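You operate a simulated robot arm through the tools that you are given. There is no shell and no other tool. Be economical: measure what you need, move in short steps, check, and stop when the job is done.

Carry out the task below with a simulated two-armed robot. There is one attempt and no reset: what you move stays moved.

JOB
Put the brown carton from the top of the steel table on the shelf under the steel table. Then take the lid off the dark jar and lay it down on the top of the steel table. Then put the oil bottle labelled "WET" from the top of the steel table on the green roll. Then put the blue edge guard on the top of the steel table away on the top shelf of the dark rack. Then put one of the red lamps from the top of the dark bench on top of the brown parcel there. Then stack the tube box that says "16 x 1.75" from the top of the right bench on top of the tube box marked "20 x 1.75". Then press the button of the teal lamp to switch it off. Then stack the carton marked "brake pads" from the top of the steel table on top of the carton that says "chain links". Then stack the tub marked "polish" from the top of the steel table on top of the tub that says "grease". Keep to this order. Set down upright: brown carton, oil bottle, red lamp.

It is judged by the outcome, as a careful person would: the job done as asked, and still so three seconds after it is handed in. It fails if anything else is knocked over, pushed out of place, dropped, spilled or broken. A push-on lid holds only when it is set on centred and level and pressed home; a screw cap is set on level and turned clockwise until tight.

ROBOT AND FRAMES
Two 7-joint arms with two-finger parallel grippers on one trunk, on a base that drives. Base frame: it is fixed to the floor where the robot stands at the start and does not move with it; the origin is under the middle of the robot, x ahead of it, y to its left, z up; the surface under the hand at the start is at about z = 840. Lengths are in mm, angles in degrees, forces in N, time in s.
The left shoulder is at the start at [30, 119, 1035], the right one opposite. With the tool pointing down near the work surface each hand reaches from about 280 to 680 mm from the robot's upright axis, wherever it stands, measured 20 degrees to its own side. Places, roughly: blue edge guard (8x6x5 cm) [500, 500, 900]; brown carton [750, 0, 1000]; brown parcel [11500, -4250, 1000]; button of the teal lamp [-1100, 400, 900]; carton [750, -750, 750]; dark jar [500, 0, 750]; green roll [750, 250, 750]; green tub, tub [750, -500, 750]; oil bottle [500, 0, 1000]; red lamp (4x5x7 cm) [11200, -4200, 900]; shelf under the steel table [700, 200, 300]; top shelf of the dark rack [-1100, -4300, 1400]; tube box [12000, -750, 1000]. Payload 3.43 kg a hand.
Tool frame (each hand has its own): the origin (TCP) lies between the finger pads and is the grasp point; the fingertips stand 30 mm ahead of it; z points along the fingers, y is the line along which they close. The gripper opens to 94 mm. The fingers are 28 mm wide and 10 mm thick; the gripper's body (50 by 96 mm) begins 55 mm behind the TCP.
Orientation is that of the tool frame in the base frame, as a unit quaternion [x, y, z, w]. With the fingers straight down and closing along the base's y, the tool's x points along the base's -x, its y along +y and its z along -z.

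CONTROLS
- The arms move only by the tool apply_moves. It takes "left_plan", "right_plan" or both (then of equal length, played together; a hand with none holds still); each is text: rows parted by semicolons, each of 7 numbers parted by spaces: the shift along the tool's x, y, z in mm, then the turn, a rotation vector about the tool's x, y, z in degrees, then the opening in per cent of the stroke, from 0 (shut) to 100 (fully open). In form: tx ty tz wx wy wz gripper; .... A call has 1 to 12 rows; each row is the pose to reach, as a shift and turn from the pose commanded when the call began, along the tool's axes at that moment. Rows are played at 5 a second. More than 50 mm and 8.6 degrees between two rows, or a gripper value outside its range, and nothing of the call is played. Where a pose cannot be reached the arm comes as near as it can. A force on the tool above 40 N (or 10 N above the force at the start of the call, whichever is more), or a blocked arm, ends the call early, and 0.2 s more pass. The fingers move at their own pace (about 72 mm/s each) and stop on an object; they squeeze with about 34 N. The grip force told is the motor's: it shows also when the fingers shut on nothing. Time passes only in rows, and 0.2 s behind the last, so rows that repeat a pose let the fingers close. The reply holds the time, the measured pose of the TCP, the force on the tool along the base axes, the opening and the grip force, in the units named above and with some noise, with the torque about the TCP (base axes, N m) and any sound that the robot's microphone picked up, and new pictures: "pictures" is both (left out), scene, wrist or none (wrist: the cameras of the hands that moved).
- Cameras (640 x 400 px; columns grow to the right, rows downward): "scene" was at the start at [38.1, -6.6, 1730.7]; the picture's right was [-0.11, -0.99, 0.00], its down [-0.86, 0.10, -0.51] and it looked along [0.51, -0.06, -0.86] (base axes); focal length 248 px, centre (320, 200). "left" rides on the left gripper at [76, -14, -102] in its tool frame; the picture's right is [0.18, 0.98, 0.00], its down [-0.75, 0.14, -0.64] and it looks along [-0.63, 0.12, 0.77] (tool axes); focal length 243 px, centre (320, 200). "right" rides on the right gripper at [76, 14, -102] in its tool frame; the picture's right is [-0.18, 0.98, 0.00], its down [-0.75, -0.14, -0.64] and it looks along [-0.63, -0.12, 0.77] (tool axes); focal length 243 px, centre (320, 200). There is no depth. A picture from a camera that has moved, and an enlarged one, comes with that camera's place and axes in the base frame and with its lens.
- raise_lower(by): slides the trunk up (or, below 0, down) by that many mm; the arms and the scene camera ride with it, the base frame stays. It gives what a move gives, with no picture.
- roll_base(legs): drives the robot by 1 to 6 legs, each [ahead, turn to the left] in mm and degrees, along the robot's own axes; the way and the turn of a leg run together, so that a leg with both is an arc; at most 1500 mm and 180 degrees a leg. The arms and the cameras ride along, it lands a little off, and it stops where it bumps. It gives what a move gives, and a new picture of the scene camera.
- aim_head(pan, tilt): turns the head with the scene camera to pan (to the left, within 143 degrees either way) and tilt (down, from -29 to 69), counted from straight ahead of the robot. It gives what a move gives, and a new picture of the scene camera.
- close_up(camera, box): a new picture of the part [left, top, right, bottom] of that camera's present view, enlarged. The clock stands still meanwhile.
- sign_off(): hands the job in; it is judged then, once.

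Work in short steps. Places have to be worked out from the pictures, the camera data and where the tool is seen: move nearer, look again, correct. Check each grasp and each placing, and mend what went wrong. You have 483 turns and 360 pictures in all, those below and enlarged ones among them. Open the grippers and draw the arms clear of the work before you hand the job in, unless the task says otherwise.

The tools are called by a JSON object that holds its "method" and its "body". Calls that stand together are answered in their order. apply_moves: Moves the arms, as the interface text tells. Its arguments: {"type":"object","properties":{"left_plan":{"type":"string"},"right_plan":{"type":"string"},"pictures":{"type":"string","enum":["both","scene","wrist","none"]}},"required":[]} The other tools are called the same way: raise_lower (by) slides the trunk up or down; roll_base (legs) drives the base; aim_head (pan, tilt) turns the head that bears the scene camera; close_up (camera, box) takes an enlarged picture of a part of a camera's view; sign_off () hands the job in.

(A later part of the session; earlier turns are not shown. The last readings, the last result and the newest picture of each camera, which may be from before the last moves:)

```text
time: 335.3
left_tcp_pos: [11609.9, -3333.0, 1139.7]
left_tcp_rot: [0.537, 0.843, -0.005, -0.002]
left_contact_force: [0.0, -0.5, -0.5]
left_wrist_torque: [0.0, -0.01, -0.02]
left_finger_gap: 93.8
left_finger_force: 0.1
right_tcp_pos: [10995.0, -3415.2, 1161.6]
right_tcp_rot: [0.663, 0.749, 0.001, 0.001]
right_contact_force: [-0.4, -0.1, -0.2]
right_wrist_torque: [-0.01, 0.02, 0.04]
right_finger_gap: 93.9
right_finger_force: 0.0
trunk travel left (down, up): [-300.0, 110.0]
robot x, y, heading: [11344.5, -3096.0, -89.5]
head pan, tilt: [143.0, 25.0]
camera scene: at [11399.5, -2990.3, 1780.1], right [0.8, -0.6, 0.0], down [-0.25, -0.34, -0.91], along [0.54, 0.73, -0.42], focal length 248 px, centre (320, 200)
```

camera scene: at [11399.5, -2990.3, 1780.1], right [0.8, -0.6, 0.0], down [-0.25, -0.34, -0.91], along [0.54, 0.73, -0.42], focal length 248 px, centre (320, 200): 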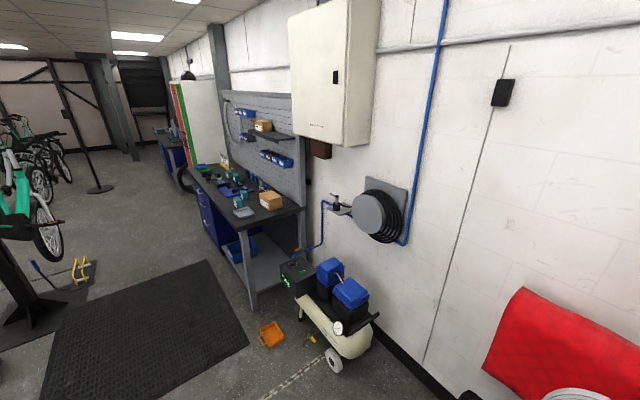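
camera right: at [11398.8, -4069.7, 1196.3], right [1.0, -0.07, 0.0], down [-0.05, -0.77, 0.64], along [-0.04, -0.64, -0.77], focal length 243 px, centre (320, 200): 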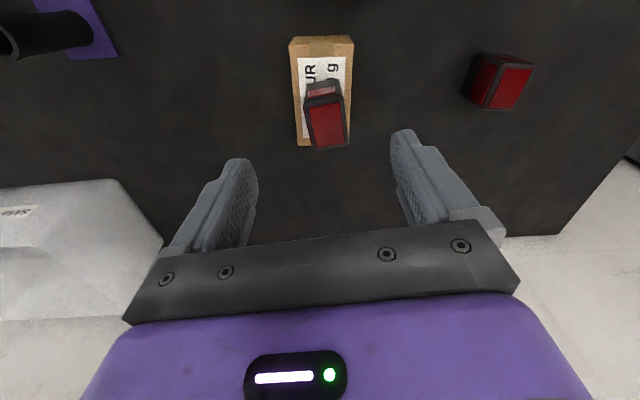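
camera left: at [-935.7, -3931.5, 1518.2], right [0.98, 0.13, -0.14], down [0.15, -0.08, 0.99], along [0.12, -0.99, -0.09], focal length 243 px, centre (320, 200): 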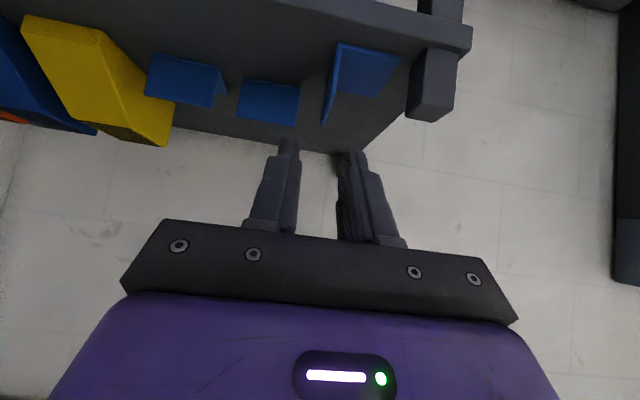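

The pegboard bench is along the far wall. Turn around and drive to in front of it.

{"method": "roll_base", "body": {"legs": [[0, 92], [0, 93], [1300, 0]]}}

{"method": "aim_head", "body": {"pan": -35, "tilt": 30}}

```text
time: 344.9
left_tcp_pos: [11045.0, -2798.9, 1140.4]
left_tcp_rot: [0.87, -0.492, 0.003, -0.008]
left_contact_force: [0.0, -0.3, 0.5]
left_wrist_torque: [-0.01, -0.03, 0.01]
left_finger_gap: 93.8
left_finger_force: 0.1
right_tcp_pos: [11644.7, -2647.9, 1163.2]
right_tcp_rot: [0.782, -0.623, -0.003, -0.002]
right_contact_force: [0.0, -0.3, -0.8]
right_wrist_torque: [0.0, 0.02, 0.02]
right_finger_gap: 94.1
right_finger_force: 0.0
trunk travel left (down, up): [-300.0, 110.0]
robot x, y, heading: [11329.6, -2997.3, 96.8]
head pan, tilt: [143.0, 25.0]
stopped in leg 3: the robot was blocked; the commanded pose is now the measured one
camera scene: at [11292.7, -3115.0, 1779.4], right [-0.86, 0.5, 0.0], down [0.21, 0.37, -0.9], along [-0.46, -0.78, -0.43], focal length 248 px, centre (320, 200)
```

scene: 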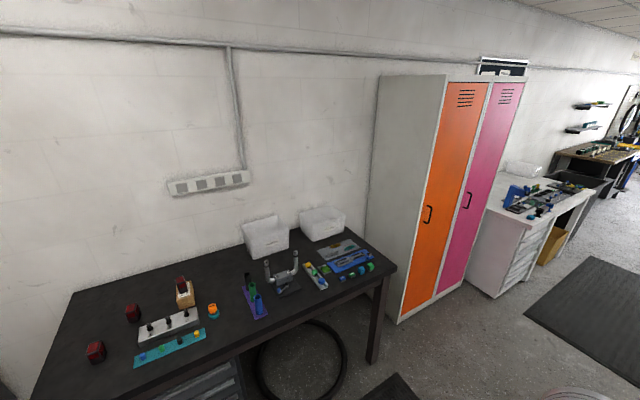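

```text
time: 347.6
left_tcp_pos: [11044.0, -2798.6, 1140.7]
left_tcp_rot: [0.87, -0.493, 0.003, -0.007]
left_contact_force: [0.1, -0.6, 0.1]
left_wrist_torque: [0.01, -0.01, 0.0]
left_finger_gap: 94.0
left_finger_force: 0.1
right_tcp_pos: [11646.5, -2647.7, 1163.3]
right_tcp_rot: [0.783, -0.623, -0.004, -0.002]
right_contact_force: [-0.5, -0.9, 0.5]
right_wrist_torque: [-0.01, -0.01, 0.02]
right_finger_gap: 93.9
right_finger_force: 0.0
trunk travel left (down, up): [-300.0, 110.0]
robot x, y, heading: [11332.7, -2998.6, 96.6]
head pan, tilt: [-35.0, 30.0]
camera scene: at [11381.7, -2957.2, 1772.4], right [0.88, -0.48, 0.0], down [-0.24, -0.43, -0.87], along [0.41, 0.77, -0.49], focal length 248 px, centre (320, 200)
```

scene: 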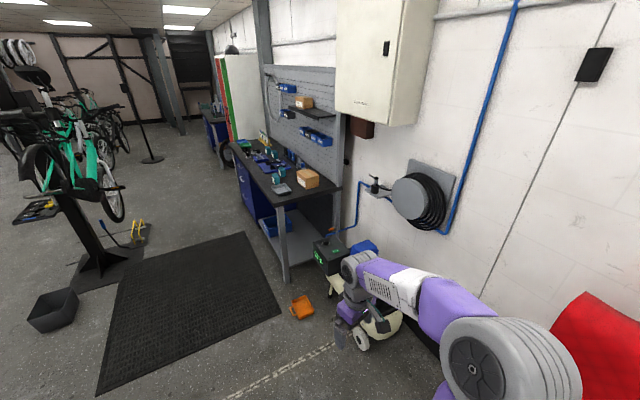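

Blocked. Look to the left side and right side for what is touching.

{"method": "aim_head", "body": {"pan": 50, "tilt": 35}}

{"method": "aim_head", "body": {"pan": -75, "tilt": 40}}

```text
time: 349.2
left_tcp_pos: [11045.6, -2798.2, 1140.8]
left_tcp_rot: [0.87, -0.493, 0.003, -0.007]
left_contact_force: [0.0, 0.6, -0.5]
left_wrist_torque: [-0.02, -0.03, 0.01]
left_finger_gap: 94.6
left_finger_force: 0.0
right_tcp_pos: [11645.6, -2648.5, 1164.2]
right_tcp_rot: [0.783, -0.623, -0.004, -0.001]
right_contact_force: [0.0, -0.3, -0.1]
right_wrist_torque: [0.0, -0.02, 0.0]
right_finger_gap: 94.1
right_finger_force: 0.0
trunk travel left (down, up): [-300.0, 110.0]
robot x, y, heading: [11330.3, -2991.1, 96.2]
head pan, tilt: [50.0, 35.0]
camera scene: at [11265.2, -2988.1, 1764.5], right [0.55, 0.83, 0.01], down [0.48, -0.31, -0.82], along [-0.68, 0.46, -0.57], focal length 248 px, centre (320, 200)
```

scene: 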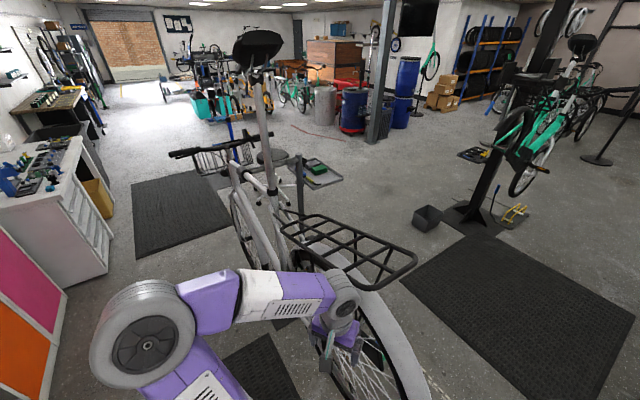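

```text
time: 351.2
left_tcp_pos: [11045.1, -2798.4, 1138.9]
left_tcp_rot: [0.87, -0.493, 0.003, -0.008]
left_contact_force: [-0.5, -0.8, 1.0]
left_wrist_torque: [-0.03, -0.03, 0.0]
left_finger_gap: 94.1
left_finger_force: 0.0
right_tcp_pos: [11646.5, -2649.0, 1164.5]
right_tcp_rot: [0.783, -0.622, -0.004, -0.002]
right_contact_force: [0.0, -0.6, 0.2]
right_wrist_torque: [0.02, 0.04, 0.0]
right_finger_gap: 94.1
right_finger_force: 0.0
trunk travel left (down, up): [-300.0, 110.0]
robot x, y, heading: [11330.0, -2989.5, 96.7]
head pan, tilt: [-75.0, 40.0]
camera scene: at [11417.6, -3005.2, 1756.6], right [0.37, -0.93, -0.01], down [-0.6, -0.23, -0.77], along [0.71, 0.29, -0.64], focal length 248 px, centre (320, 200)
```

scene: 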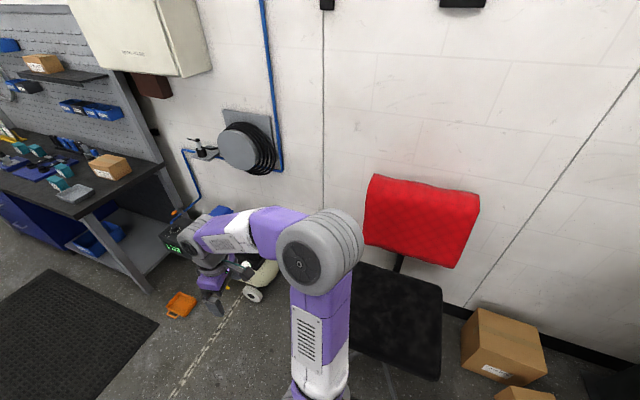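

The left hand is at the bike on the stand. I back up slightly, raise the trunk, bring both hands forward to narrow the elbows, and take the corridor nearer the wall.

{"method": "roll_base", "body": {"legs": [[-120, 0]]}}

{"method": "raise_lower", "body": {"by": 110}}

{"method": "apply_moves", "body": {"left_plan": "-30 -20 -5 0 0 5 100; -60 -40 -10 0 0 10 100; -90 -60 -15 0 0 15 100; -120 -80 -20 0 0 20 100; -155 -100 -25 0 0 25 100; -190 -120 -30 0 0 30 100; -225 -140 -30 0 0 32 100; -260 -160 -30 0 0 32 100", "right_plan": "-25 28 0 0 0 0 100; -50 56 0 0 0 0 100; -75 84 0 0 0 0 100; -100 112 0 0 0 0 100; -125 140 0 0 0 0 100; -150 165 0 0 0 0 100; -170 190 0 0 0 0 100; -190 210 0 0 0 0 100", "pictures": "none"}}

{"method": "aim_head", "body": {"pan": 0, "tilt": 45}}

```text
time: 352.4
left_tcp_pos: [11057.4, -2909.7, 1138.4]
left_tcp_rot: [0.871, -0.492, 0.004, -0.004]
left_contact_force: [0.2, -0.3, -0.2]
left_wrist_torque: [-0.04, 0.03, 0.0]
left_finger_gap: 94.2
left_finger_force: 0.0
right_tcp_pos: [11658.4, -2758.0, 1161.7]
right_tcp_rot: [0.783, -0.622, -0.001, 0.002]
right_contact_force: [-1.0, -0.3, 0.1]
right_wrist_torque: [0.02, 0.04, 0.01]
right_finger_gap: 93.9
right_finger_force: 0.0
trunk travel left (down, up): [-300.0, 110.0]
robot x, y, heading: [11342.6, -3113.1, 96.8]
head pan, tilt: [-75.0, 40.0]
camera scene: at [11429.8, -3110.5, 1756.7], right [0.37, -0.93, 0.0], down [-0.6, -0.24, -0.77], along [0.71, 0.28, -0.64], focal length 248 px, centre (320, 200)
```

scene: 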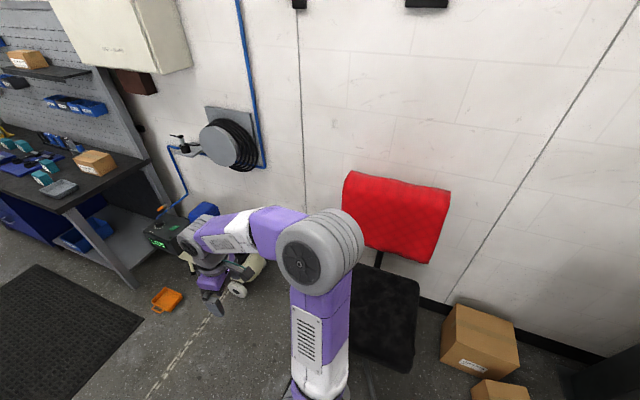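

```text
time: 353.9
left_tcp_pos: [11057.0, -2910.4, 1248.2]
left_tcp_rot: [0.87, -0.492, 0.005, -0.004]
left_contact_force: [0.5, -0.1, 0.0]
left_wrist_torque: [-0.03, -0.01, 0.01]
left_finger_gap: 94.2
left_finger_force: 0.0
right_tcp_pos: [11658.5, -2758.0, 1271.5]
right_tcp_rot: [0.782, -0.623, 0.0, 0.001]
right_contact_force: [0.1, -0.5, -0.7]
right_wrist_torque: [0.0, 0.03, 0.05]
right_finger_gap: 93.9
right_finger_force: 0.1
trunk travel left (down, up): [-410.0, 0.0]
robot x, y, heading: [11344.8, -3114.5, 96.5]
head pan, tilt: [-75.0, 40.0]
```

```text
time: 354.7
left_tcp_pos: [11060.3, -2814.0, 1260.8]
left_tcp_rot: [0.803, -0.595, 0.011, 0.003]
left_contact_force: [-1.0, -22.7, 11.2]
left_wrist_torque: [2.72, -0.01, 0.0]
left_finger_gap: 93.9
left_finger_force: 0.2
right_tcp_pos: [11565.8, -2707.9, 1273.3]
right_tcp_rot: [0.783, -0.622, -0.001, 0.001]
right_contact_force: [0.2, 0.4, 0.6]
right_wrist_torque: [-0.08, 0.03, 0.02]
right_finger_gap: 94.2
right_finger_force: 0.1
trunk travel left (down, up): [-410.0, 0.0]
robot x, y, heading: [11343.3, -3109.5, 96.5]
head pan, tilt: [-75.0, 40.0]
stopped in row 4 (left hand): the force on the tool passed its limit at 79 N (the readings are from after the stop); the commanded pose is now the measured one
```

```text
time: 356.2
left_tcp_pos: [11059.9, -2812.8, 1261.6]
left_tcp_rot: [0.804, -0.595, 0.009, 0.002]
left_contact_force: [-2.7, -10.6, 2.2]
left_wrist_torque: [1.21, -0.27, 0.09]
left_finger_gap: 94.2
left_finger_force: 0.1
right_tcp_pos: [11563.3, -2709.2, 1272.8]
right_tcp_rot: [0.783, -0.622, -0.001, 0.001]
right_contact_force: [0.7, 0.4, 0.0]
right_wrist_torque: [0.0, -0.02, 0.02]
right_finger_gap: 94.0
right_finger_force: 0.2
trunk travel left (down, up): [-410.0, 0.0]
robot x, y, heading: [11347.3, -3115.3, 96.6]
head pan, tilt: [0.0, 45.0]
camera scene: at [11340.7, -3064.4, 1859.5], right [0.99, 0.12, 0.0], down [0.08, -0.7, -0.71], along [-0.08, 0.7, -0.71], focal length 248 px, centre (320, 200)
```

scene: 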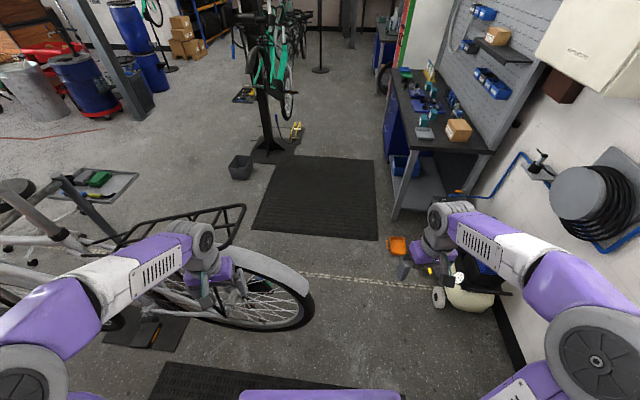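

The left hand pressed against the bike. Retreat it straight back toward the robot at once.

{"method": "apply_moves", "body": {"left_plan": "30 0 0 0 0 0 100; 60 -10 0 0 0 0 100; 90 -20 0 0 0 0 100; 110 -60 0 0 0 0 100; 120 -100 0 0 0 0 100; 120 -140 0 0 0 0 100", "pictures": "scene"}}

```text
time: 357.6
left_tcp_pos: [11232.7, -2886.3, 1263.8]
left_tcp_rot: [0.804, -0.595, 0.009, 0.003]
left_contact_force: [-0.2, 0.4, 0.3]
left_wrist_torque: [-0.01, 0.0, 0.02]
left_finger_gap: 94.2
left_finger_force: 0.1
right_tcp_pos: [11565.6, -2705.0, 1272.0]
right_tcp_rot: [0.783, -0.622, 0.0, 0.002]
right_contact_force: [1.2, -0.1, 0.7]
right_wrist_torque: [0.01, 0.0, 0.0]
right_finger_gap: 94.0
right_finger_force: 0.2
trunk travel left (down, up): [-410.0, 0.0]
robot x, y, heading: [11346.0, -3110.3, 96.7]
head pan, tilt: [0.0, 45.0]
camera scene: at [11342.5, -3059.7, 1859.4], right [0.99, 0.12, 0.0], down [0.08, -0.7, -0.71], along [-0.08, 0.7, -0.71], focal length 248 px, centre (320, 200)
```

scene: 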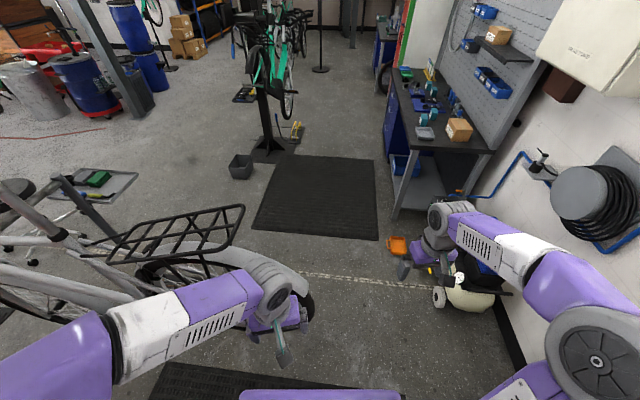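

The bike seems unmoved. I'll back up, shift to x≈11560 (clear of the bike), and then go forward with both arms stretched straight ahead (narrow profile).

{"method": "roll_base", "body": {"legs": [[-220, 0], [0, -96], [190, 0], [0, 90]]}}

```text
time: 366.9
left_tcp_pos: [11601.1, -3087.7, 1265.9]
left_tcp_rot: [-0.578, 0.816, -0.008, -0.005]
left_contact_force: [-0.8, 0.2, -0.2]
left_wrist_torque: [0.02, -0.02, 0.01]
left_finger_gap: 93.9
left_finger_force: 0.1
right_tcp_pos: [11976.2, -3144.0, 1272.0]
right_tcp_rot: [-0.55, 0.835, 0.001, -0.001]
right_contact_force: [-0.1, 1.1, -0.2]
right_wrist_torque: [0.03, 0.0, 0.0]
right_finger_gap: 93.9
right_finger_force: 0.0
trunk travel left (down, up): [-410.0, 0.0]
robot x, y, heading: [11562.8, -3335.7, 60.2]
head pan, tilt: [0.0, 45.0]
stopped in leg 4: the robot was blocked; the commanded pose is now the measured one
camera scene: at [11587.5, -3295.7, 1859.5], right [0.87, -0.5, 0.0], down [-0.35, -0.61, -0.71], along [0.35, 0.61, -0.71], focal length 248 px, centre (320, 200)
```

scene: 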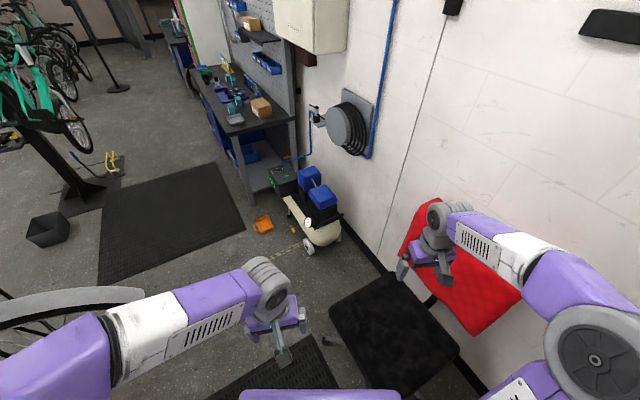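

Blocked at heading 60°. Look left to see what the left elbow touches.

{"method": "aim_head", "body": {"pan": 75, "tilt": 30}}

{"method": "aim_head", "body": {"pan": -75, "tilt": 40}}

```text
time: 368.4
left_tcp_pos: [11601.2, -3087.1, 1264.9]
left_tcp_rot: [-0.576, 0.817, -0.009, -0.007]
left_contact_force: [0.4, -0.2, 0.5]
left_wrist_torque: [-0.03, -0.02, 0.01]
left_finger_gap: 94.0
left_finger_force: 0.0
right_tcp_pos: [11978.1, -3140.3, 1271.9]
right_tcp_rot: [-0.549, 0.836, 0.001, -0.002]
right_contact_force: [0.9, 0.4, -0.9]
right_wrist_torque: [-0.01, 0.03, 0.0]
right_finger_gap: 94.1
right_finger_force: 0.1
trunk travel left (down, up): [-410.0, 0.0]
robot x, y, heading: [11559.5, -3340.6, 60.3]
head pan, tilt: [75.0, 30.0]
camera scene: at [11484.0, -3300.8, 1882.0], right [0.71, 0.71, 0.0], down [0.35, -0.35, -0.87], along [-0.61, 0.61, -0.5], focal length 248 px, centre (320, 200)
```

scene: 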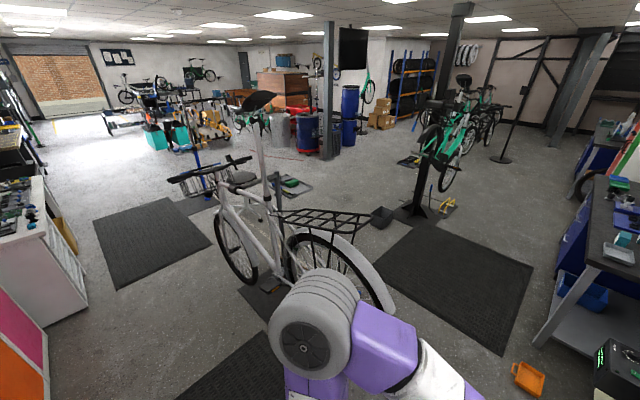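

```text
time: 370.8
left_tcp_pos: [11600.7, -3088.0, 1265.1]
left_tcp_rot: [-0.577, 0.817, -0.009, -0.005]
left_contact_force: [0.6, 0.7, -0.5]
left_wrist_torque: [-0.02, -0.03, 0.03]
left_finger_gap: 94.2
left_finger_force: 0.0
right_tcp_pos: [11977.7, -3141.9, 1272.2]
right_tcp_rot: [-0.549, 0.836, 0.001, -0.002]
right_contact_force: [0.2, 1.3, 0.8]
right_wrist_torque: [-0.02, -0.01, 0.03]
right_finger_gap: 94.0
right_finger_force: 0.0
trunk travel left (down, up): [-410.0, 0.0]
robot x, y, heading: [11558.0, -3340.2, 60.3]
head pan, tilt: [-75.0, 40.0]
camera scene: at [11630.4, -3386.5, 1866.7], right [-0.26, -0.97, 0.0], down [-0.62, 0.16, -0.77], along [0.74, -0.2, -0.64], focal length 248 px, centre (320, 200)
```

scene: 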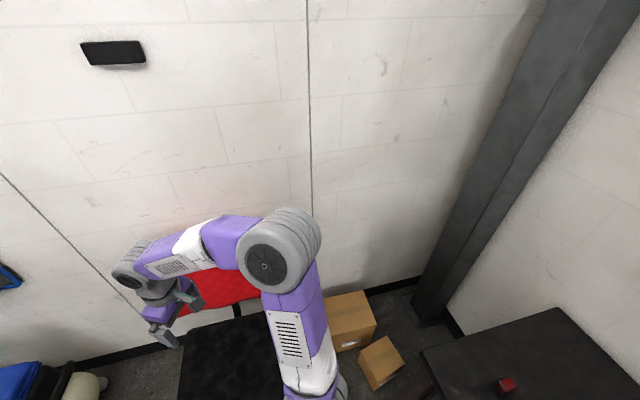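

The cause isn't clear; check the left and right wrist cameras for anything near.

{"method": "close_up", "body": {"camera": "left", "box": [0, 0, 640, 400]}}

{"method": "close_up", "body": {"camera": "right", "box": [0, 0, 640, 400]}}

```text
1.00 times, centred on (320, 200) of left (not enlarged: the box is as wide or as high as the picture)
camera zoom: at [11590.4, -3161.8, 1369.5], right [-0.99, 0.15, 0.0], down [0.12, 0.77, 0.63], along [0.1, 0.62, -0.78], focal length 243 px, centre (320, 200)
```

zoom: 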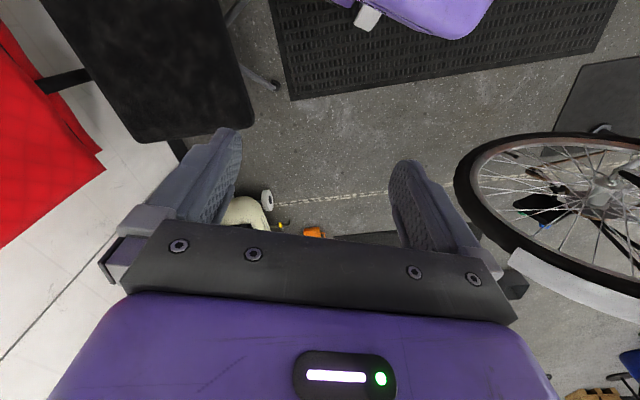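

```text
1.00 times, centred on (320, 200) of right (not enlarged: the box is as wide or as high as the picture)
camera zoom: at [11935.1, -3205.8, 1374.8], right [-0.83, 0.56, 0.0], down [0.43, 0.64, 0.64], along [0.36, 0.53, -0.77], focal length 243 px, centre (320, 200)
```

zoom: 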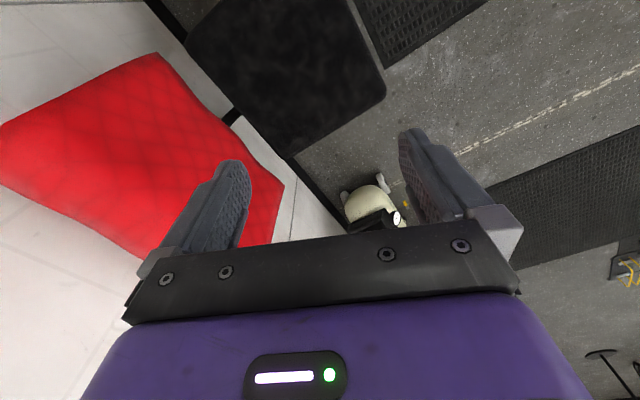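

The pictures now triangulate the bike's rear fender at (11255,−2680,1036), so it is near. I stretch both arms straight forward here (free space over the compressor) to tuck in the elbows.

{"method": "apply_moves", "body": {"left_plan": "-40 -7 0 0 0 0 100; -80 -15 0 0 0 0 100; -120 -22 0 0 0 0 100; -160 -30 0 0 0 0 100; -200 -37 0 0 0 0 100; -240 -44 0 0 0 0 100; -280 -52 0 0 0 0 100; -320 -59 0 0 0 0 100; -360 -66 0 0 0 0 100; -394 -73 0 0 0 0 100", "right_plan": "-28 11 0 0 0 0 100; -55 22 0 0 0 0 100; -83 34 0 0 0 0 100; -110 45 0 0 0 0 100; -138 56 0 0 0 0 100; -165 67 0 0 0 0 100; -193 78 0 0 0 0 100; -220 90 0 0 0 0 100; -248 101 0 0 0 0 100; -275 112 0 0 0 0 100", "pictures": "none"}}

{"method": "aim_head", "body": {"pan": 40, "tilt": 45}}

```text
time: 373.0
left_tcp_pos: [11790.6, -2756.6, 1256.1]
left_tcp_rot: [-0.576, 0.817, -0.009, -0.008]
left_contact_force: [-0.1, -1.2, -0.7]
left_wrist_torque: [0.04, -0.01, -0.03]
left_finger_gap: 93.9
left_finger_force: 0.0
left hand out of reach, approached as far as the arm can: row 10
right_tcp_pos: [11976.4, -2858.0, 1268.1]
right_tcp_rot: [-0.551, 0.835, 0.0, -0.002]
right_contact_force: [0.4, 0.1, 0.8]
right_wrist_torque: [0.0, 0.0, 0.02]
right_finger_gap: 94.1
right_finger_force: 0.1
right hand out of reach, approached as far as the arm can: row 10
trunk travel left (down, up): [-410.0, 0.0]
robot x, y, heading: [11560.1, -3340.1, 60.2]
head pan, tilt: [-75.0, 40.0]
```

```text
time: 374.9
left_tcp_pos: [11791.3, -2757.0, 1256.9]
left_tcp_rot: [-0.577, 0.816, -0.01, -0.006]
left_contact_force: [-0.3, -0.2, -1.0]
left_wrist_torque: [0.0, 0.02, 0.01]
left_finger_gap: 94.0
left_finger_force: 0.0
right_tcp_pos: [11978.2, -2859.4, 1268.3]
right_tcp_rot: [-0.55, 0.835, 0.001, -0.001]
right_contact_force: [0.0, 0.0, 0.4]
right_wrist_torque: [0.01, 0.0, 0.0]
right_finger_gap: 93.9
right_finger_force: 0.0
trunk travel left (down, up): [-410.0, 0.0]
robot x, y, heading: [11562.5, -3337.8, 60.1]
head pan, tilt: [40.0, 45.0]
camera scene: at [11533.9, -3284.6, 1859.5], right [0.98, 0.18, 0.0], down [0.12, -0.7, -0.71], along [-0.12, 0.7, -0.71], focal length 248 px, centre (320, 200)
```

scene: 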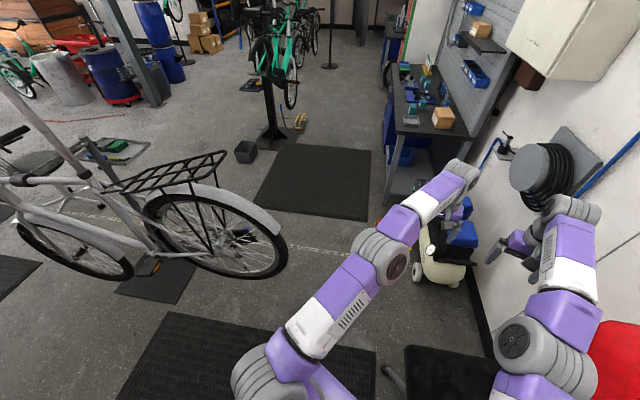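

Elbows are tucked now. Turn to heading 90° and move forward past the bike.

{"method": "roll_base", "body": {"legs": [[0, 29], [900, 0]]}}

```text
time: 375.9
left_tcp_pos: [11728.5, -2756.2, 1256.5]
left_tcp_rot: [-0.617, 0.787, -0.01, -0.006]
left_contact_force: [-1.4, -1.0, -0.3]
left_wrist_torque: [0.02, -0.01, -0.02]
left_finger_gap: 93.8
left_finger_force: 0.1
right_tcp_pos: [11924.3, -2844.6, 1272.0]
right_tcp_rot: [-0.59, 0.807, -0.002, -0.005]
right_contact_force: [-0.3, -0.3, 0.8]
right_wrist_torque: [-0.04, 0.0, 0.01]
right_finger_gap: 93.9
right_finger_force: 0.0
trunk travel left (down, up): [-410.0, 0.0]
robot x, y, heading: [11561.1, -3360.3, 64.8]
head pan, tilt: [40.0, 45.0]
stopped in leg 1: the robot was blocked; the commanded pose is now the measured one
camera scene: at [11526.7, -3308.8, 1859.5], right [0.97, 0.26, 0.0], down [0.18, -0.68, -0.71], along [-0.18, 0.68, -0.71], focal length 248 px, centre (320, 200)
```

scene: 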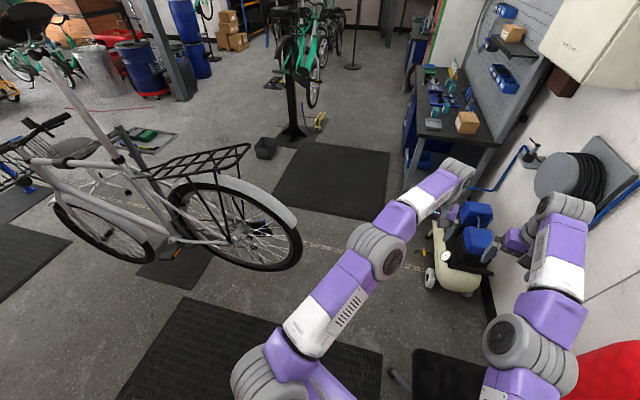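

Probably the base corner touches the chair's foot. I turn away, reverse to the left, and then go forward on a line between chair and bike.

{"method": "roll_base", "body": {"legs": [[0, -25], [-235, 0], [0, 37]]}}

```text
time: 380.7
left_tcp_pos: [11425.3, -2883.9, 1256.6]
left_tcp_rot: [-0.694, 0.72, -0.01, -0.005]
left_contact_force: [0.1, -0.1, 0.0]
left_wrist_torque: [0.05, 0.0, 0.03]
left_finger_gap: 93.9
left_finger_force: 0.1
right_tcp_pos: [11634.8, -2930.0, 1269.4]
right_tcp_rot: [-0.67, 0.742, -0.002, -0.004]
right_contact_force: [-0.4, -0.6, 0.2]
right_wrist_torque: [-0.02, 0.01, -0.01]
right_finger_gap: 94.0
right_finger_force: 0.0
trunk travel left (down, up): [-410.0, 0.0]
robot x, y, heading: [11383.1, -3513.5, 76.7]
head pan, tilt: [40.0, 45.0]
camera scene: at [11340.6, -3465.1, 1859.5], right [0.89, 0.45, 0.0], down [0.32, -0.63, -0.71], along [-0.32, 0.63, -0.71], focal length 248 px, centre (320, 200)
```

scene: 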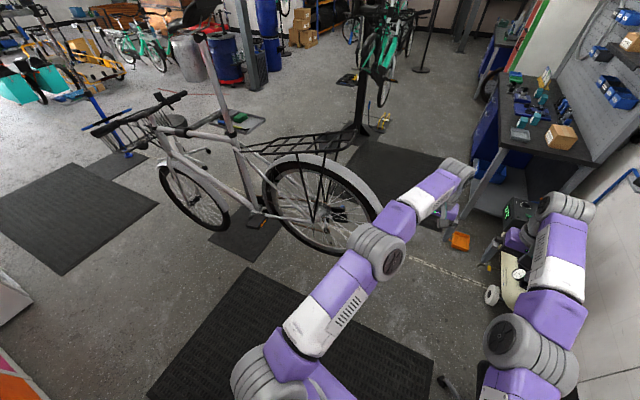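

Lane looks good: bike rear at x≈11250, chair to the right. Drive forward along 77°.

{"method": "roll_base", "body": {"legs": [[830, 0]]}}

```text
time: 385.1
left_tcp_pos: [11611.4, -2075.1, 1255.6]
left_tcp_rot: [-0.696, 0.718, -0.01, -0.004]
left_contact_force: [-0.4, 0.5, -1.1]
left_wrist_torque: [-0.01, 0.0, 0.0]
left_finger_gap: 93.8
left_finger_force: 0.0
right_tcp_pos: [11821.7, -2119.7, 1270.2]
right_tcp_rot: [-0.671, 0.741, -0.003, -0.005]
right_contact_force: [0.4, 0.8, -0.6]
right_wrist_torque: [0.01, 0.03, -0.02]
right_finger_gap: 93.7
right_finger_force: 0.1
trunk travel left (down, up): [-410.0, 0.0]
robot x, y, heading: [11567.9, -2701.5, 77.1]
head pan, tilt: [40.0, 45.0]
camera scene: at [11529.7, -2656.2, 1859.5], right [0.89, 0.45, 0.0], down [0.32, -0.63, -0.71], along [-0.32, 0.63, -0.71], focal length 248 px, centre (320, 200)
```

scene: 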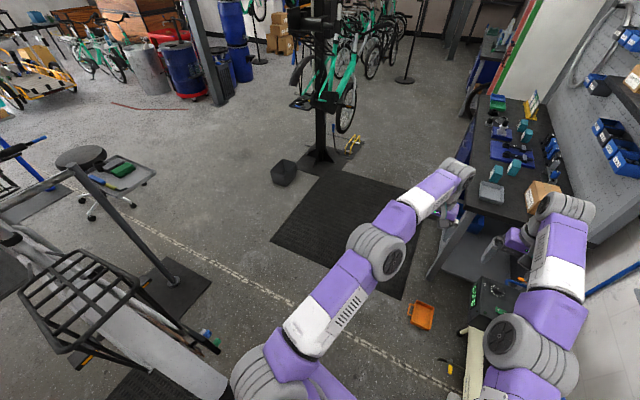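

Past the tight spot. Continue a bit, turn left and drive to the front of the bench.

{"method": "roll_base", "body": {"legs": [[200, 0], [0, 35], [1100, 0]]}}

{"method": "aim_head", "body": {"pan": -60, "tilt": 40}}

```text
time: 393.6
left_tcp_pos: [10882.5, -941.6, 1255.3]
left_tcp_rot: [0.878, -0.479, 0.011, 0.001]
left_contact_force: [-0.7, -0.3, -0.8]
left_wrist_torque: [0.0, 0.03, 0.01]
left_finger_gap: 93.9
left_finger_force: 0.2
right_tcp_pos: [11080.1, -858.9, 1271.5]
right_tcp_rot: [0.862, -0.507, 0.005, 0.003]
right_contact_force: [0.4, -0.9, 0.3]
right_wrist_torque: [0.0, 0.04, -0.03]
right_finger_gap: 93.8
right_finger_force: 0.0
trunk travel left (down, up): [-410.0, 0.0]
robot x, y, heading: [11207.3, -1477.0, 111.6]
head pan, tilt: [40.0, 45.0]
camera scene: at [11147.3, -1466.8, 1859.5], right [0.47, 0.88, 0.0], down [0.62, -0.34, -0.71], along [-0.62, 0.34, -0.71], focal length 248 px, centre (320, 200)
```

scene: 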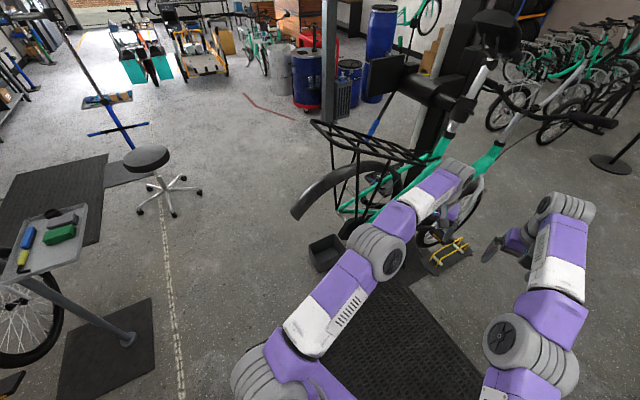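

```text
time: 395.4
left_tcp_pos: [10882.8, -941.6, 1256.9]
left_tcp_rot: [0.878, -0.479, 0.011, 0.001]
left_contact_force: [-0.3, 0.4, 1.4]
left_wrist_torque: [0.02, 0.03, 0.0]
left_finger_gap: 94.2
left_finger_force: 0.1
right_tcp_pos: [11080.4, -860.5, 1271.4]
right_tcp_rot: [0.862, -0.507, 0.003, 0.004]
right_contact_force: [-0.2, -0.4, -0.4]
right_wrist_torque: [0.01, 0.0, 0.02]
right_finger_gap: 93.9
right_finger_force: 0.1
trunk travel left (down, up): [-410.0, 0.0]
robot x, y, heading: [11208.6, -1479.1, 112.1]
head pan, tilt: [-60.0, 40.0]
camera scene: at [11271.5, -1438.5, 1866.7], right [0.78, -0.62, 0.0], down [-0.4, -0.5, -0.77], along [0.47, 0.6, -0.64], focal length 248 px, centre (320, 200)
```

scene: 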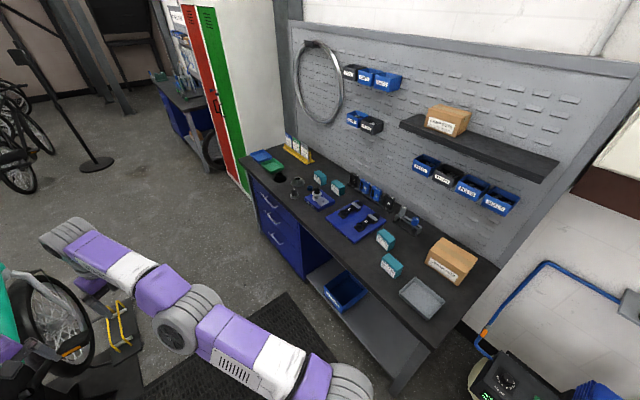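

Several turquoise tube boxes are on the bench; zoom to read labels.

{"method": "close_up", "body": {"camera": "scene", "box": [350, 210, 490, 320]}}

{"method": "close_up", "body": {"camera": "scene", "box": [240, 140, 420, 250]}}

```text
3.64 times, centred on (420, 265) of scene
camera zoom: at [11271.5, -1438.5, 1866.7], right [0.78, -0.62, 0.0], down [-0.4, -0.5, -0.77], along [0.47, 0.6, -0.64], focal length 902 px, centre (-44, -36)
```

zoom: 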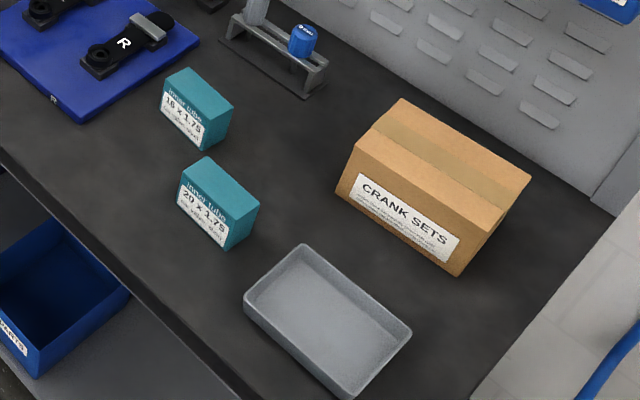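

```text
3.56 times, centred on (330, 195) of scene
camera zoom: at [11271.5, -1438.5, 1866.7], right [0.78, -0.62, 0.0], down [-0.4, -0.5, -0.77], along [0.47, 0.6, -0.64], focal length 882 px, centre (284, 218)
```

zoom: 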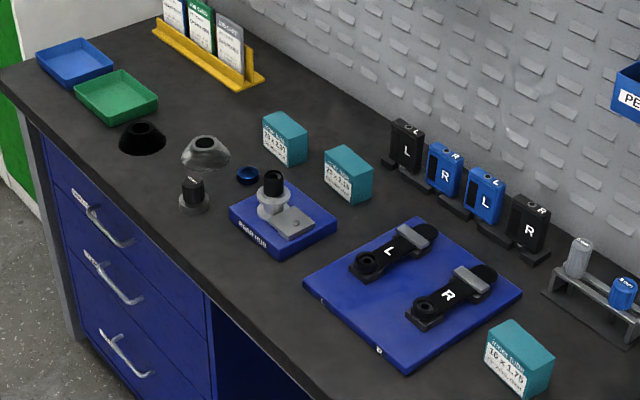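

The 16 x 1.75 box is at ≈ (12040,−990) and the 20 x 1.75 box at ≈ (11937,−1111). Move to face the bench.

{"method": "roll_base", "body": {"legs": [[0, -41], [540, 0], [0, -71]]}}

{"method": "aim_head", "body": {"pan": 0, "tilt": 45}}

```text
time: 403.5
left_tcp_pos: [12004.2, -869.6, 1254.8]
left_tcp_rot: [-0.097, 0.995, -0.005, -0.01]
left_contact_force: [-0.4, -0.2, 0.8]
left_wrist_torque: [0.0, -0.03, 0.01]
left_finger_gap: 93.8
left_finger_force: 0.1
right_tcp_pos: [12006.3, -1085.2, 1270.3]
right_tcp_rot: [-0.064, 0.998, 0.002, -0.005]
right_contact_force: [0.7, 0.5, 0.2]
right_wrist_torque: [0.0, -0.03, -0.02]
right_finger_gap: 94.0
right_finger_force: 0.1
trunk travel left (down, up): [-410.0, 0.0]
robot x, y, heading: [11387.2, -974.2, -0.0]
head pan, tilt: [-60.0, 40.0]
camera scene: at [11399.1, -1044.0, 1866.7], right [-0.87, -0.5, 0.0], down [-0.32, 0.56, -0.77], along [0.38, -0.66, -0.64], focal length 248 px, centre (320, 200)
```

scene: 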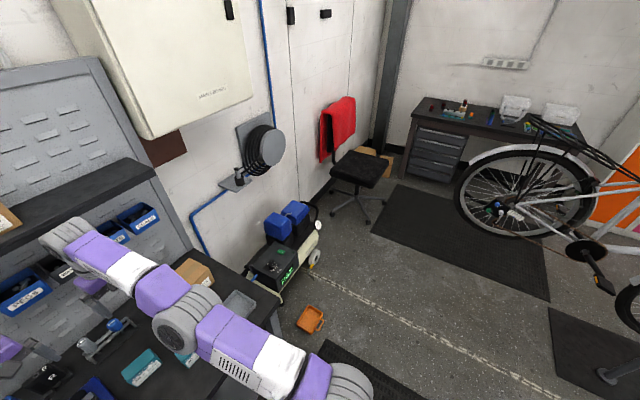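

```text
time: 404.8
left_tcp_pos: [12003.8, -869.0, 1255.4]
left_tcp_rot: [-0.096, 0.995, -0.005, -0.01]
left_contact_force: [-0.2, 0.5, 0.4]
left_wrist_torque: [-0.02, -0.01, 0.01]
left_finger_gap: 94.0
left_finger_force: 0.1
right_tcp_pos: [12006.4, -1084.2, 1270.1]
right_tcp_rot: [-0.064, 0.998, 0.002, -0.005]
right_contact_force: [-0.6, 0.1, -0.2]
right_wrist_torque: [0.0, 0.0, -0.01]
right_finger_gap: 93.9
right_finger_force: 0.0
trunk travel left (down, up): [-410.0, 0.0]
robot x, y, heading: [11387.7, -968.0, -0.0]
head pan, tilt: [0.0, 45.0]
camera scene: at [11437.8, -970.4, 1859.5], right [0.0, -1.0, 0.0], down [-0.71, 0.0, -0.71], along [0.71, 0.0, -0.71], focal length 248 px, centre (320, 200)
```

scene: 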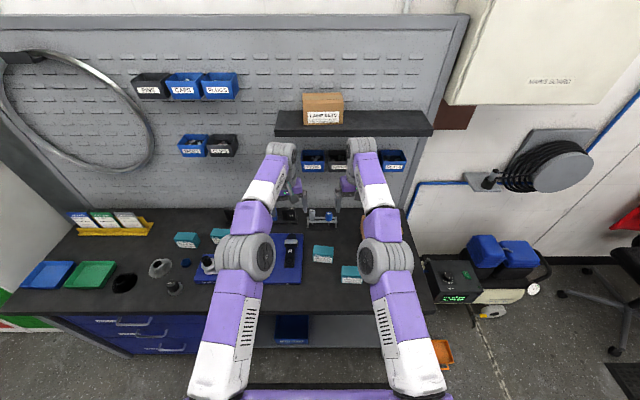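

Back off 250 mm and reset both arms outward/in.

{"method": "roll_base", "body": {"legs": [[-250, 0]]}}

{"method": "apply_moves", "body": {"right_plan": "0 -45 0 0 0 0 100; 0 -90 0 0 0 0 100; 0 -135 0 0 0 0 100; 5 -180 0 0 0 0 100; 10 -225 0 0 0 0 100; 20 -270 0 0 0 0 100; 35 -312 0 0 0 0 100; 60 -350 0 0 0 0 100; 90 -385 0 0 0 0 100; 130 -410 0 0 0 0 100; 175 -420 0 0 0 0 100", "left_plan": "0 45 0 0 0 0 100; 0 90 0 0 0 0 100; 0 135 0 0 0 0 100; 5 180 0 0 0 0 100; 10 225 0 0 0 0 100; 20 270 0 0 0 0 100; 35 312 0 0 0 0 100; 60 350 0 0 0 0 100; 90 385 0 0 0 0 100; 130 410 0 0 0 0 100; 175 420 0 0 0 0 100", "pictures": "scene"}}

```text
time: 406.6
left_tcp_pos: [11754.9, -868.3, 1256.2]
left_tcp_rot: [-0.097, 0.995, -0.005, -0.01]
left_contact_force: [0.1, -0.5, -0.1]
left_wrist_torque: [0.01, 0.01, -0.01]
left_finger_gap: 94.1
left_finger_force: 0.1
right_tcp_pos: [11757.0, -1081.9, 1269.9]
right_tcp_rot: [-0.064, 0.998, 0.001, -0.006]
right_contact_force: [-0.2, 0.3, -0.7]
right_wrist_torque: [0.03, 0.02, 0.0]
right_finger_gap: 93.9
right_finger_force: 0.0
trunk travel left (down, up): [-410.0, 0.0]
robot x, y, heading: [11134.2, -970.0, -0.3]
head pan, tilt: [0.0, 45.0]
camera scene: at [11188.3, -969.8, 1859.4], right [0.0, -1.0, 0.0], down [-0.71, 0.0, -0.71], along [0.71, 0.0, -0.71], focal length 248 px, centre (320, 200)
```

scene: 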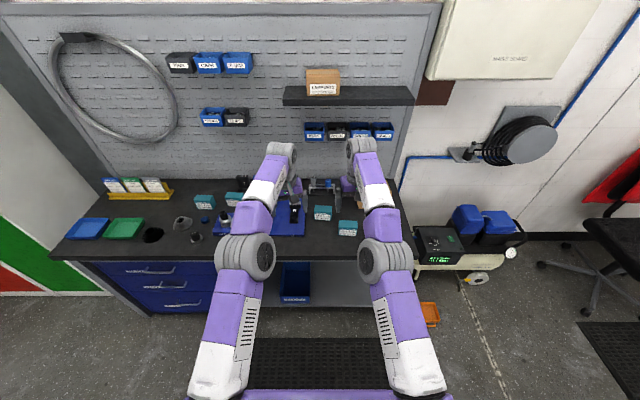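

```text
time: 409.0
left_tcp_pos: [11500.7, -490.0, 1258.1]
left_tcp_rot: [-0.097, 0.995, -0.005, -0.009]
left_contact_force: [-0.8, -0.1, 0.0]
left_wrist_torque: [0.02, 0.0, 0.05]
left_finger_gap: 94.0
left_finger_force: 0.1
right_tcp_pos: [11627.7, -1515.4, 1268.0]
right_tcp_rot: [-0.064, 0.998, 0.002, -0.003]
right_contact_force: [0.4, 0.0, -0.3]
right_wrist_torque: [0.01, -0.01, 0.02]
right_finger_gap: 93.9
right_finger_force: 0.0
right hand out of reach, approached as far as the arm can: row 2, 3, 4, 5, 6, 7, 8, 9, 10, 11
trunk travel left (down, up): [-410.0, 0.0]
robot x, y, heading: [11135.4, -970.3, -0.3]
head pan, tilt: [0.0, 45.0]
camera scene: at [11184.7, -971.6, 1859.6], right [0.0, -1.0, 0.0], down [-0.71, 0.0, -0.71], along [0.71, 0.0, -0.71], focal length 248 px, centre (320, 200)
```

scene: 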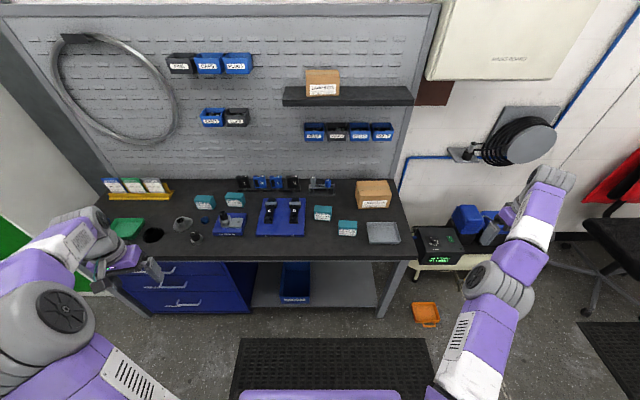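

Zoom on the tube boxes for measurement.

{"method": "close_up", "body": {"camera": "scene", "box": [290, 180, 410, 255]}}

```text
5.33 times, centred on (350, 218) of scene
camera zoom: at [11184.7, -971.6, 1859.6], right [0.0, -1.0, 0.0], down [-0.71, 0.0, -0.71], along [0.71, 0.0, -0.71], focal length 1323 px, centre (160, 107)
```

zoom: 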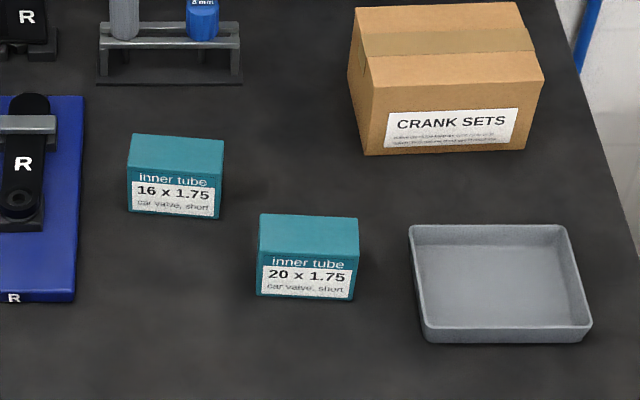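

Bench z≈862; box 16 centre ≈ (12057,−988), box 20 centre ≈ (11958,−1111), each ≈ 90×54×58. Retract the right hand, then move the base into reach for the left hand.

{"method": "apply_moves", "body": {"right_plan": "30 -10 0 0 0 0 100; 60 -15 0 0 0 0 100; 90 -20 0 0 0 0 100; 130 0 0 0 0 0 100; 170 20 0 0 0 0 100; 200 50 0 0 0 0 100; 220 90 0 0 0 0 100; 240 130 0 0 0 0 100", "pictures": "none"}}

{"method": "roll_base", "body": {"legs": [[0, -20], [350, 0], [0, 20]]}}

```text
time: 410.8
left_tcp_pos: [11503.0, -489.4, 1257.2]
left_tcp_rot: [-0.098, 0.995, -0.005, -0.011]
left_contact_force: [0.5, 0.2, -0.4]
left_wrist_torque: [-0.01, -0.02, 0.0]
left_finger_gap: 94.0
left_finger_force: 0.1
right_tcp_pos: [11509.4, -1598.2, 1329.7]
right_tcp_rot: [-0.065, 0.998, 0.003, -0.006]
right_contact_force: [0.7, -0.2, -0.4]
right_wrist_torque: [0.01, 0.01, 0.0]
right_finger_gap: 93.7
right_finger_force: 0.0
right hand out of reach, approached as far as the arm can: row 1, 2, 3, 4, 5, 6, 7, 8
trunk travel left (down, up): [-410.0, 0.0]
robot x, y, heading: [11135.9, -970.4, -0.3]
head pan, tilt: [0.0, 45.0]
```

```text
time: 415.3
left_tcp_pos: [11830.2, -609.1, 1256.5]
left_tcp_rot: [-0.098, 0.995, -0.004, -0.009]
left_contact_force: [0.1, -0.3, -0.8]
left_wrist_torque: [0.0, -0.01, -0.01]
left_finger_gap: 94.1
left_finger_force: 0.1
right_tcp_pos: [11839.9, -1717.4, 1330.4]
right_tcp_rot: [-0.067, 0.998, 0.002, -0.005]
right_contact_force: [0.4, 0.0, -0.3]
right_wrist_torque: [-0.01, -0.01, 0.01]
right_finger_gap: 94.0
right_finger_force: 0.1
trunk travel left (down, up): [-410.0, 0.0]
robot x, y, heading: [11459.7, -1091.3, -0.1]
head pan, tilt: [0.0, 45.0]
camera scene: at [11516.0, -1089.6, 1859.4], right [0.0, -1.0, 0.0], down [-0.71, 0.0, -0.71], along [0.71, 0.0, -0.71], focal length 248 px, centre (320, 200)
```

scene: 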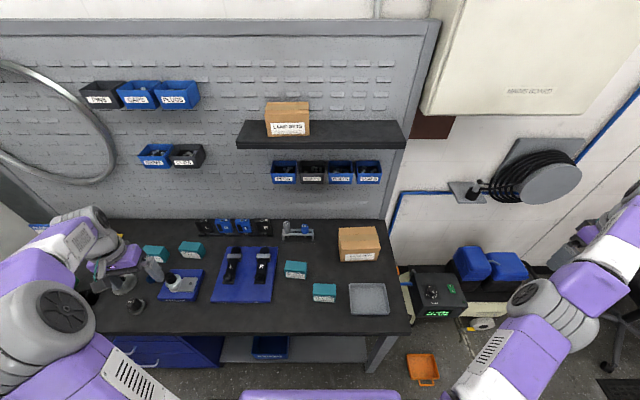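

Lower the trunk and bring the left hand above box 16, turned so the fingers close along x.

{"method": "raise_lower", "body": {"by": -110}}

{"method": "apply_moves", "body": {"left_plan": "-12 -35 0 0 0 -6.2 100; -25 -70 5 0 0 -12.3 100; -37 -105 10 0 0 -18.5 100; -50 -140 20 0 0 -24.7 100; -62 -175 30 0 0 -30.8 100; -75 -210 40 0 0 -37 100; -87 -245 50 0 0 -43.2 100; -99 -280 60 0 0 -49.3 100; -112 -315 70 0 0 -55.5 100; -124 -350 80 0 0 -61.7 100; -137 -385 90 0 0 -67.8 100; -149 -416 100 0 0 -74 100", "pictures": "both"}}

```text
time: 416.7
left_tcp_pos: [11829.2, -608.7, 1147.1]
left_tcp_rot: [-0.097, 0.995, -0.004, -0.009]
left_contact_force: [0.9, 0.7, -0.1]
left_wrist_torque: [-0.01, 0.02, -0.02]
left_finger_gap: 93.6
left_finger_force: 0.1
right_tcp_pos: [11839.1, -1717.3, 1220.9]
right_tcp_rot: [-0.065, 0.998, 0.003, -0.005]
right_contact_force: [-0.5, 0.1, 0.0]
right_wrist_torque: [0.0, -0.02, 0.05]
right_finger_gap: 93.9
right_finger_force: 0.0
trunk travel left (down, up): [-300.0, 110.0]
robot x, y, heading: [11465.9, -1090.5, -0.1]
head pan, tilt: [0.0, 45.0]
```

```text
time: 419.3
left_tcp_pos: [12054.8, -989.2, 1046.0]
left_tcp_rot: [-0.677, 0.736, 0.002, -0.01]
left_contact_force: [0.2, 0.1, 0.1]
left_wrist_torque: [0.02, -0.02, -0.01]
left_finger_gap: 93.9
left_finger_force: 0.1
right_tcp_pos: [11840.3, -1717.3, 1219.9]
right_tcp_rot: [-0.065, 0.998, 0.002, -0.005]
right_contact_force: [0.6, -0.3, 0.1]
right_wrist_torque: [-0.01, -0.01, 0.03]
right_finger_gap: 94.2
right_finger_force: 0.2
trunk travel left (down, up): [-300.0, 110.0]
robot x, y, heading: [11462.8, -1092.0, -0.1]
head pan, tilt: [0.0, 45.0]
camera scene: at [11516.6, -1090.7, 1749.4], right [0.0, -1.0, 0.0], down [-0.71, 0.0, -0.71], along [0.71, 0.0, -0.71], focal length 248 px, centre (320, 200)
camera left: at [12065.6, -1064.6, 1150.3], right [-0.99, -0.1, 0.02], down [-0.07, 0.77, 0.64], along [-0.08, 0.63, -0.77], focal length 243 px, centre (320, 200)
```

scene: 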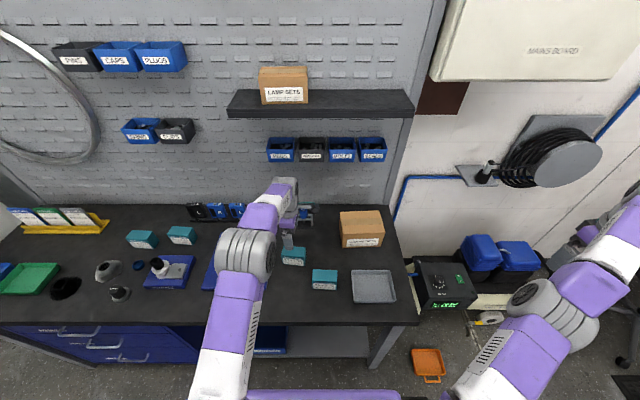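
left: 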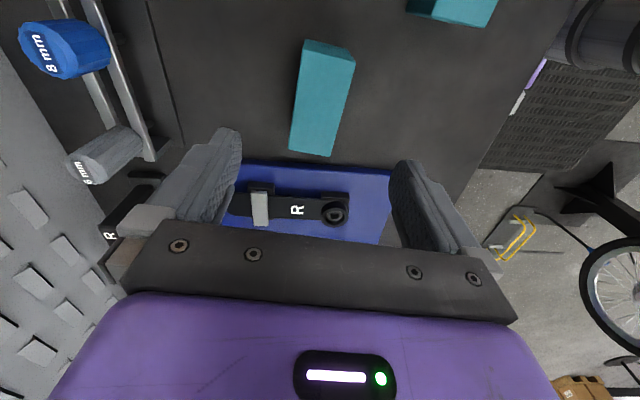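

Box 16 is centred under the hand. Descend (with 3° trim) and close.

{"method": "apply_moves", "body": {"left_plan": "0 0 40 0 0 3 100; 0 0 80 0 0 3 100; 0 0 120 0 0 3 100; 0 0 144 0 0 3 100; 0 0 144 0 0 3 100; 0 0 144 0 0 3 60; 0 0 144 0 0 3 40; 0 0 144 0 0 3 40; 0 0 144 0 0 3 40", "pictures": "wrist"}}

```text
time: 421.3
left_tcp_pos: [12051.9, -990.5, 901.9]
left_tcp_rot: [-0.657, 0.753, 0.001, -0.01]
left_contact_force: [1.2, 0.1, 0.5]
left_wrist_torque: [-0.07, -0.1, 0.01]
left_finger_gap: 48.8
left_finger_force: 34.1
right_tcp_pos: [11840.4, -1717.0, 1220.2]
right_tcp_rot: [-0.065, 0.998, 0.003, -0.006]
right_contact_force: [0.0, 0.4, 0.4]
right_wrist_torque: [0.0, -0.02, -0.01]
right_finger_gap: 93.9
right_finger_force: 0.1
trunk travel left (down, up): [-300.0, 110.0]
robot x, y, heading: [11462.2, -1092.0, 0.3]
head pan, tilt: [0.0, 45.0]
camera left: at [12058.6, -1066.2, 1006.0], right [-1.0, -0.05, 0.02], down [-0.03, 0.77, 0.63], along [-0.05, 0.63, -0.77], focal length 243 px, centre (320, 200)
```

left: 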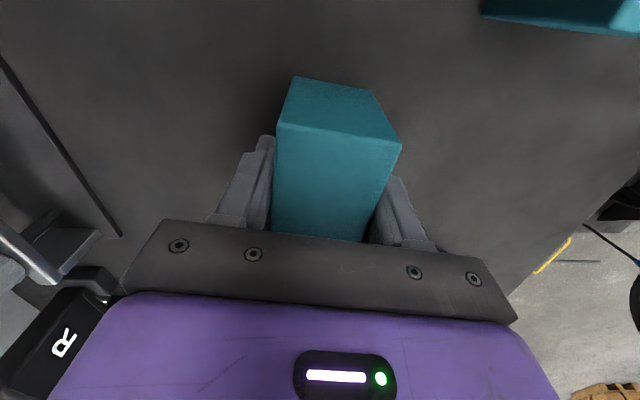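

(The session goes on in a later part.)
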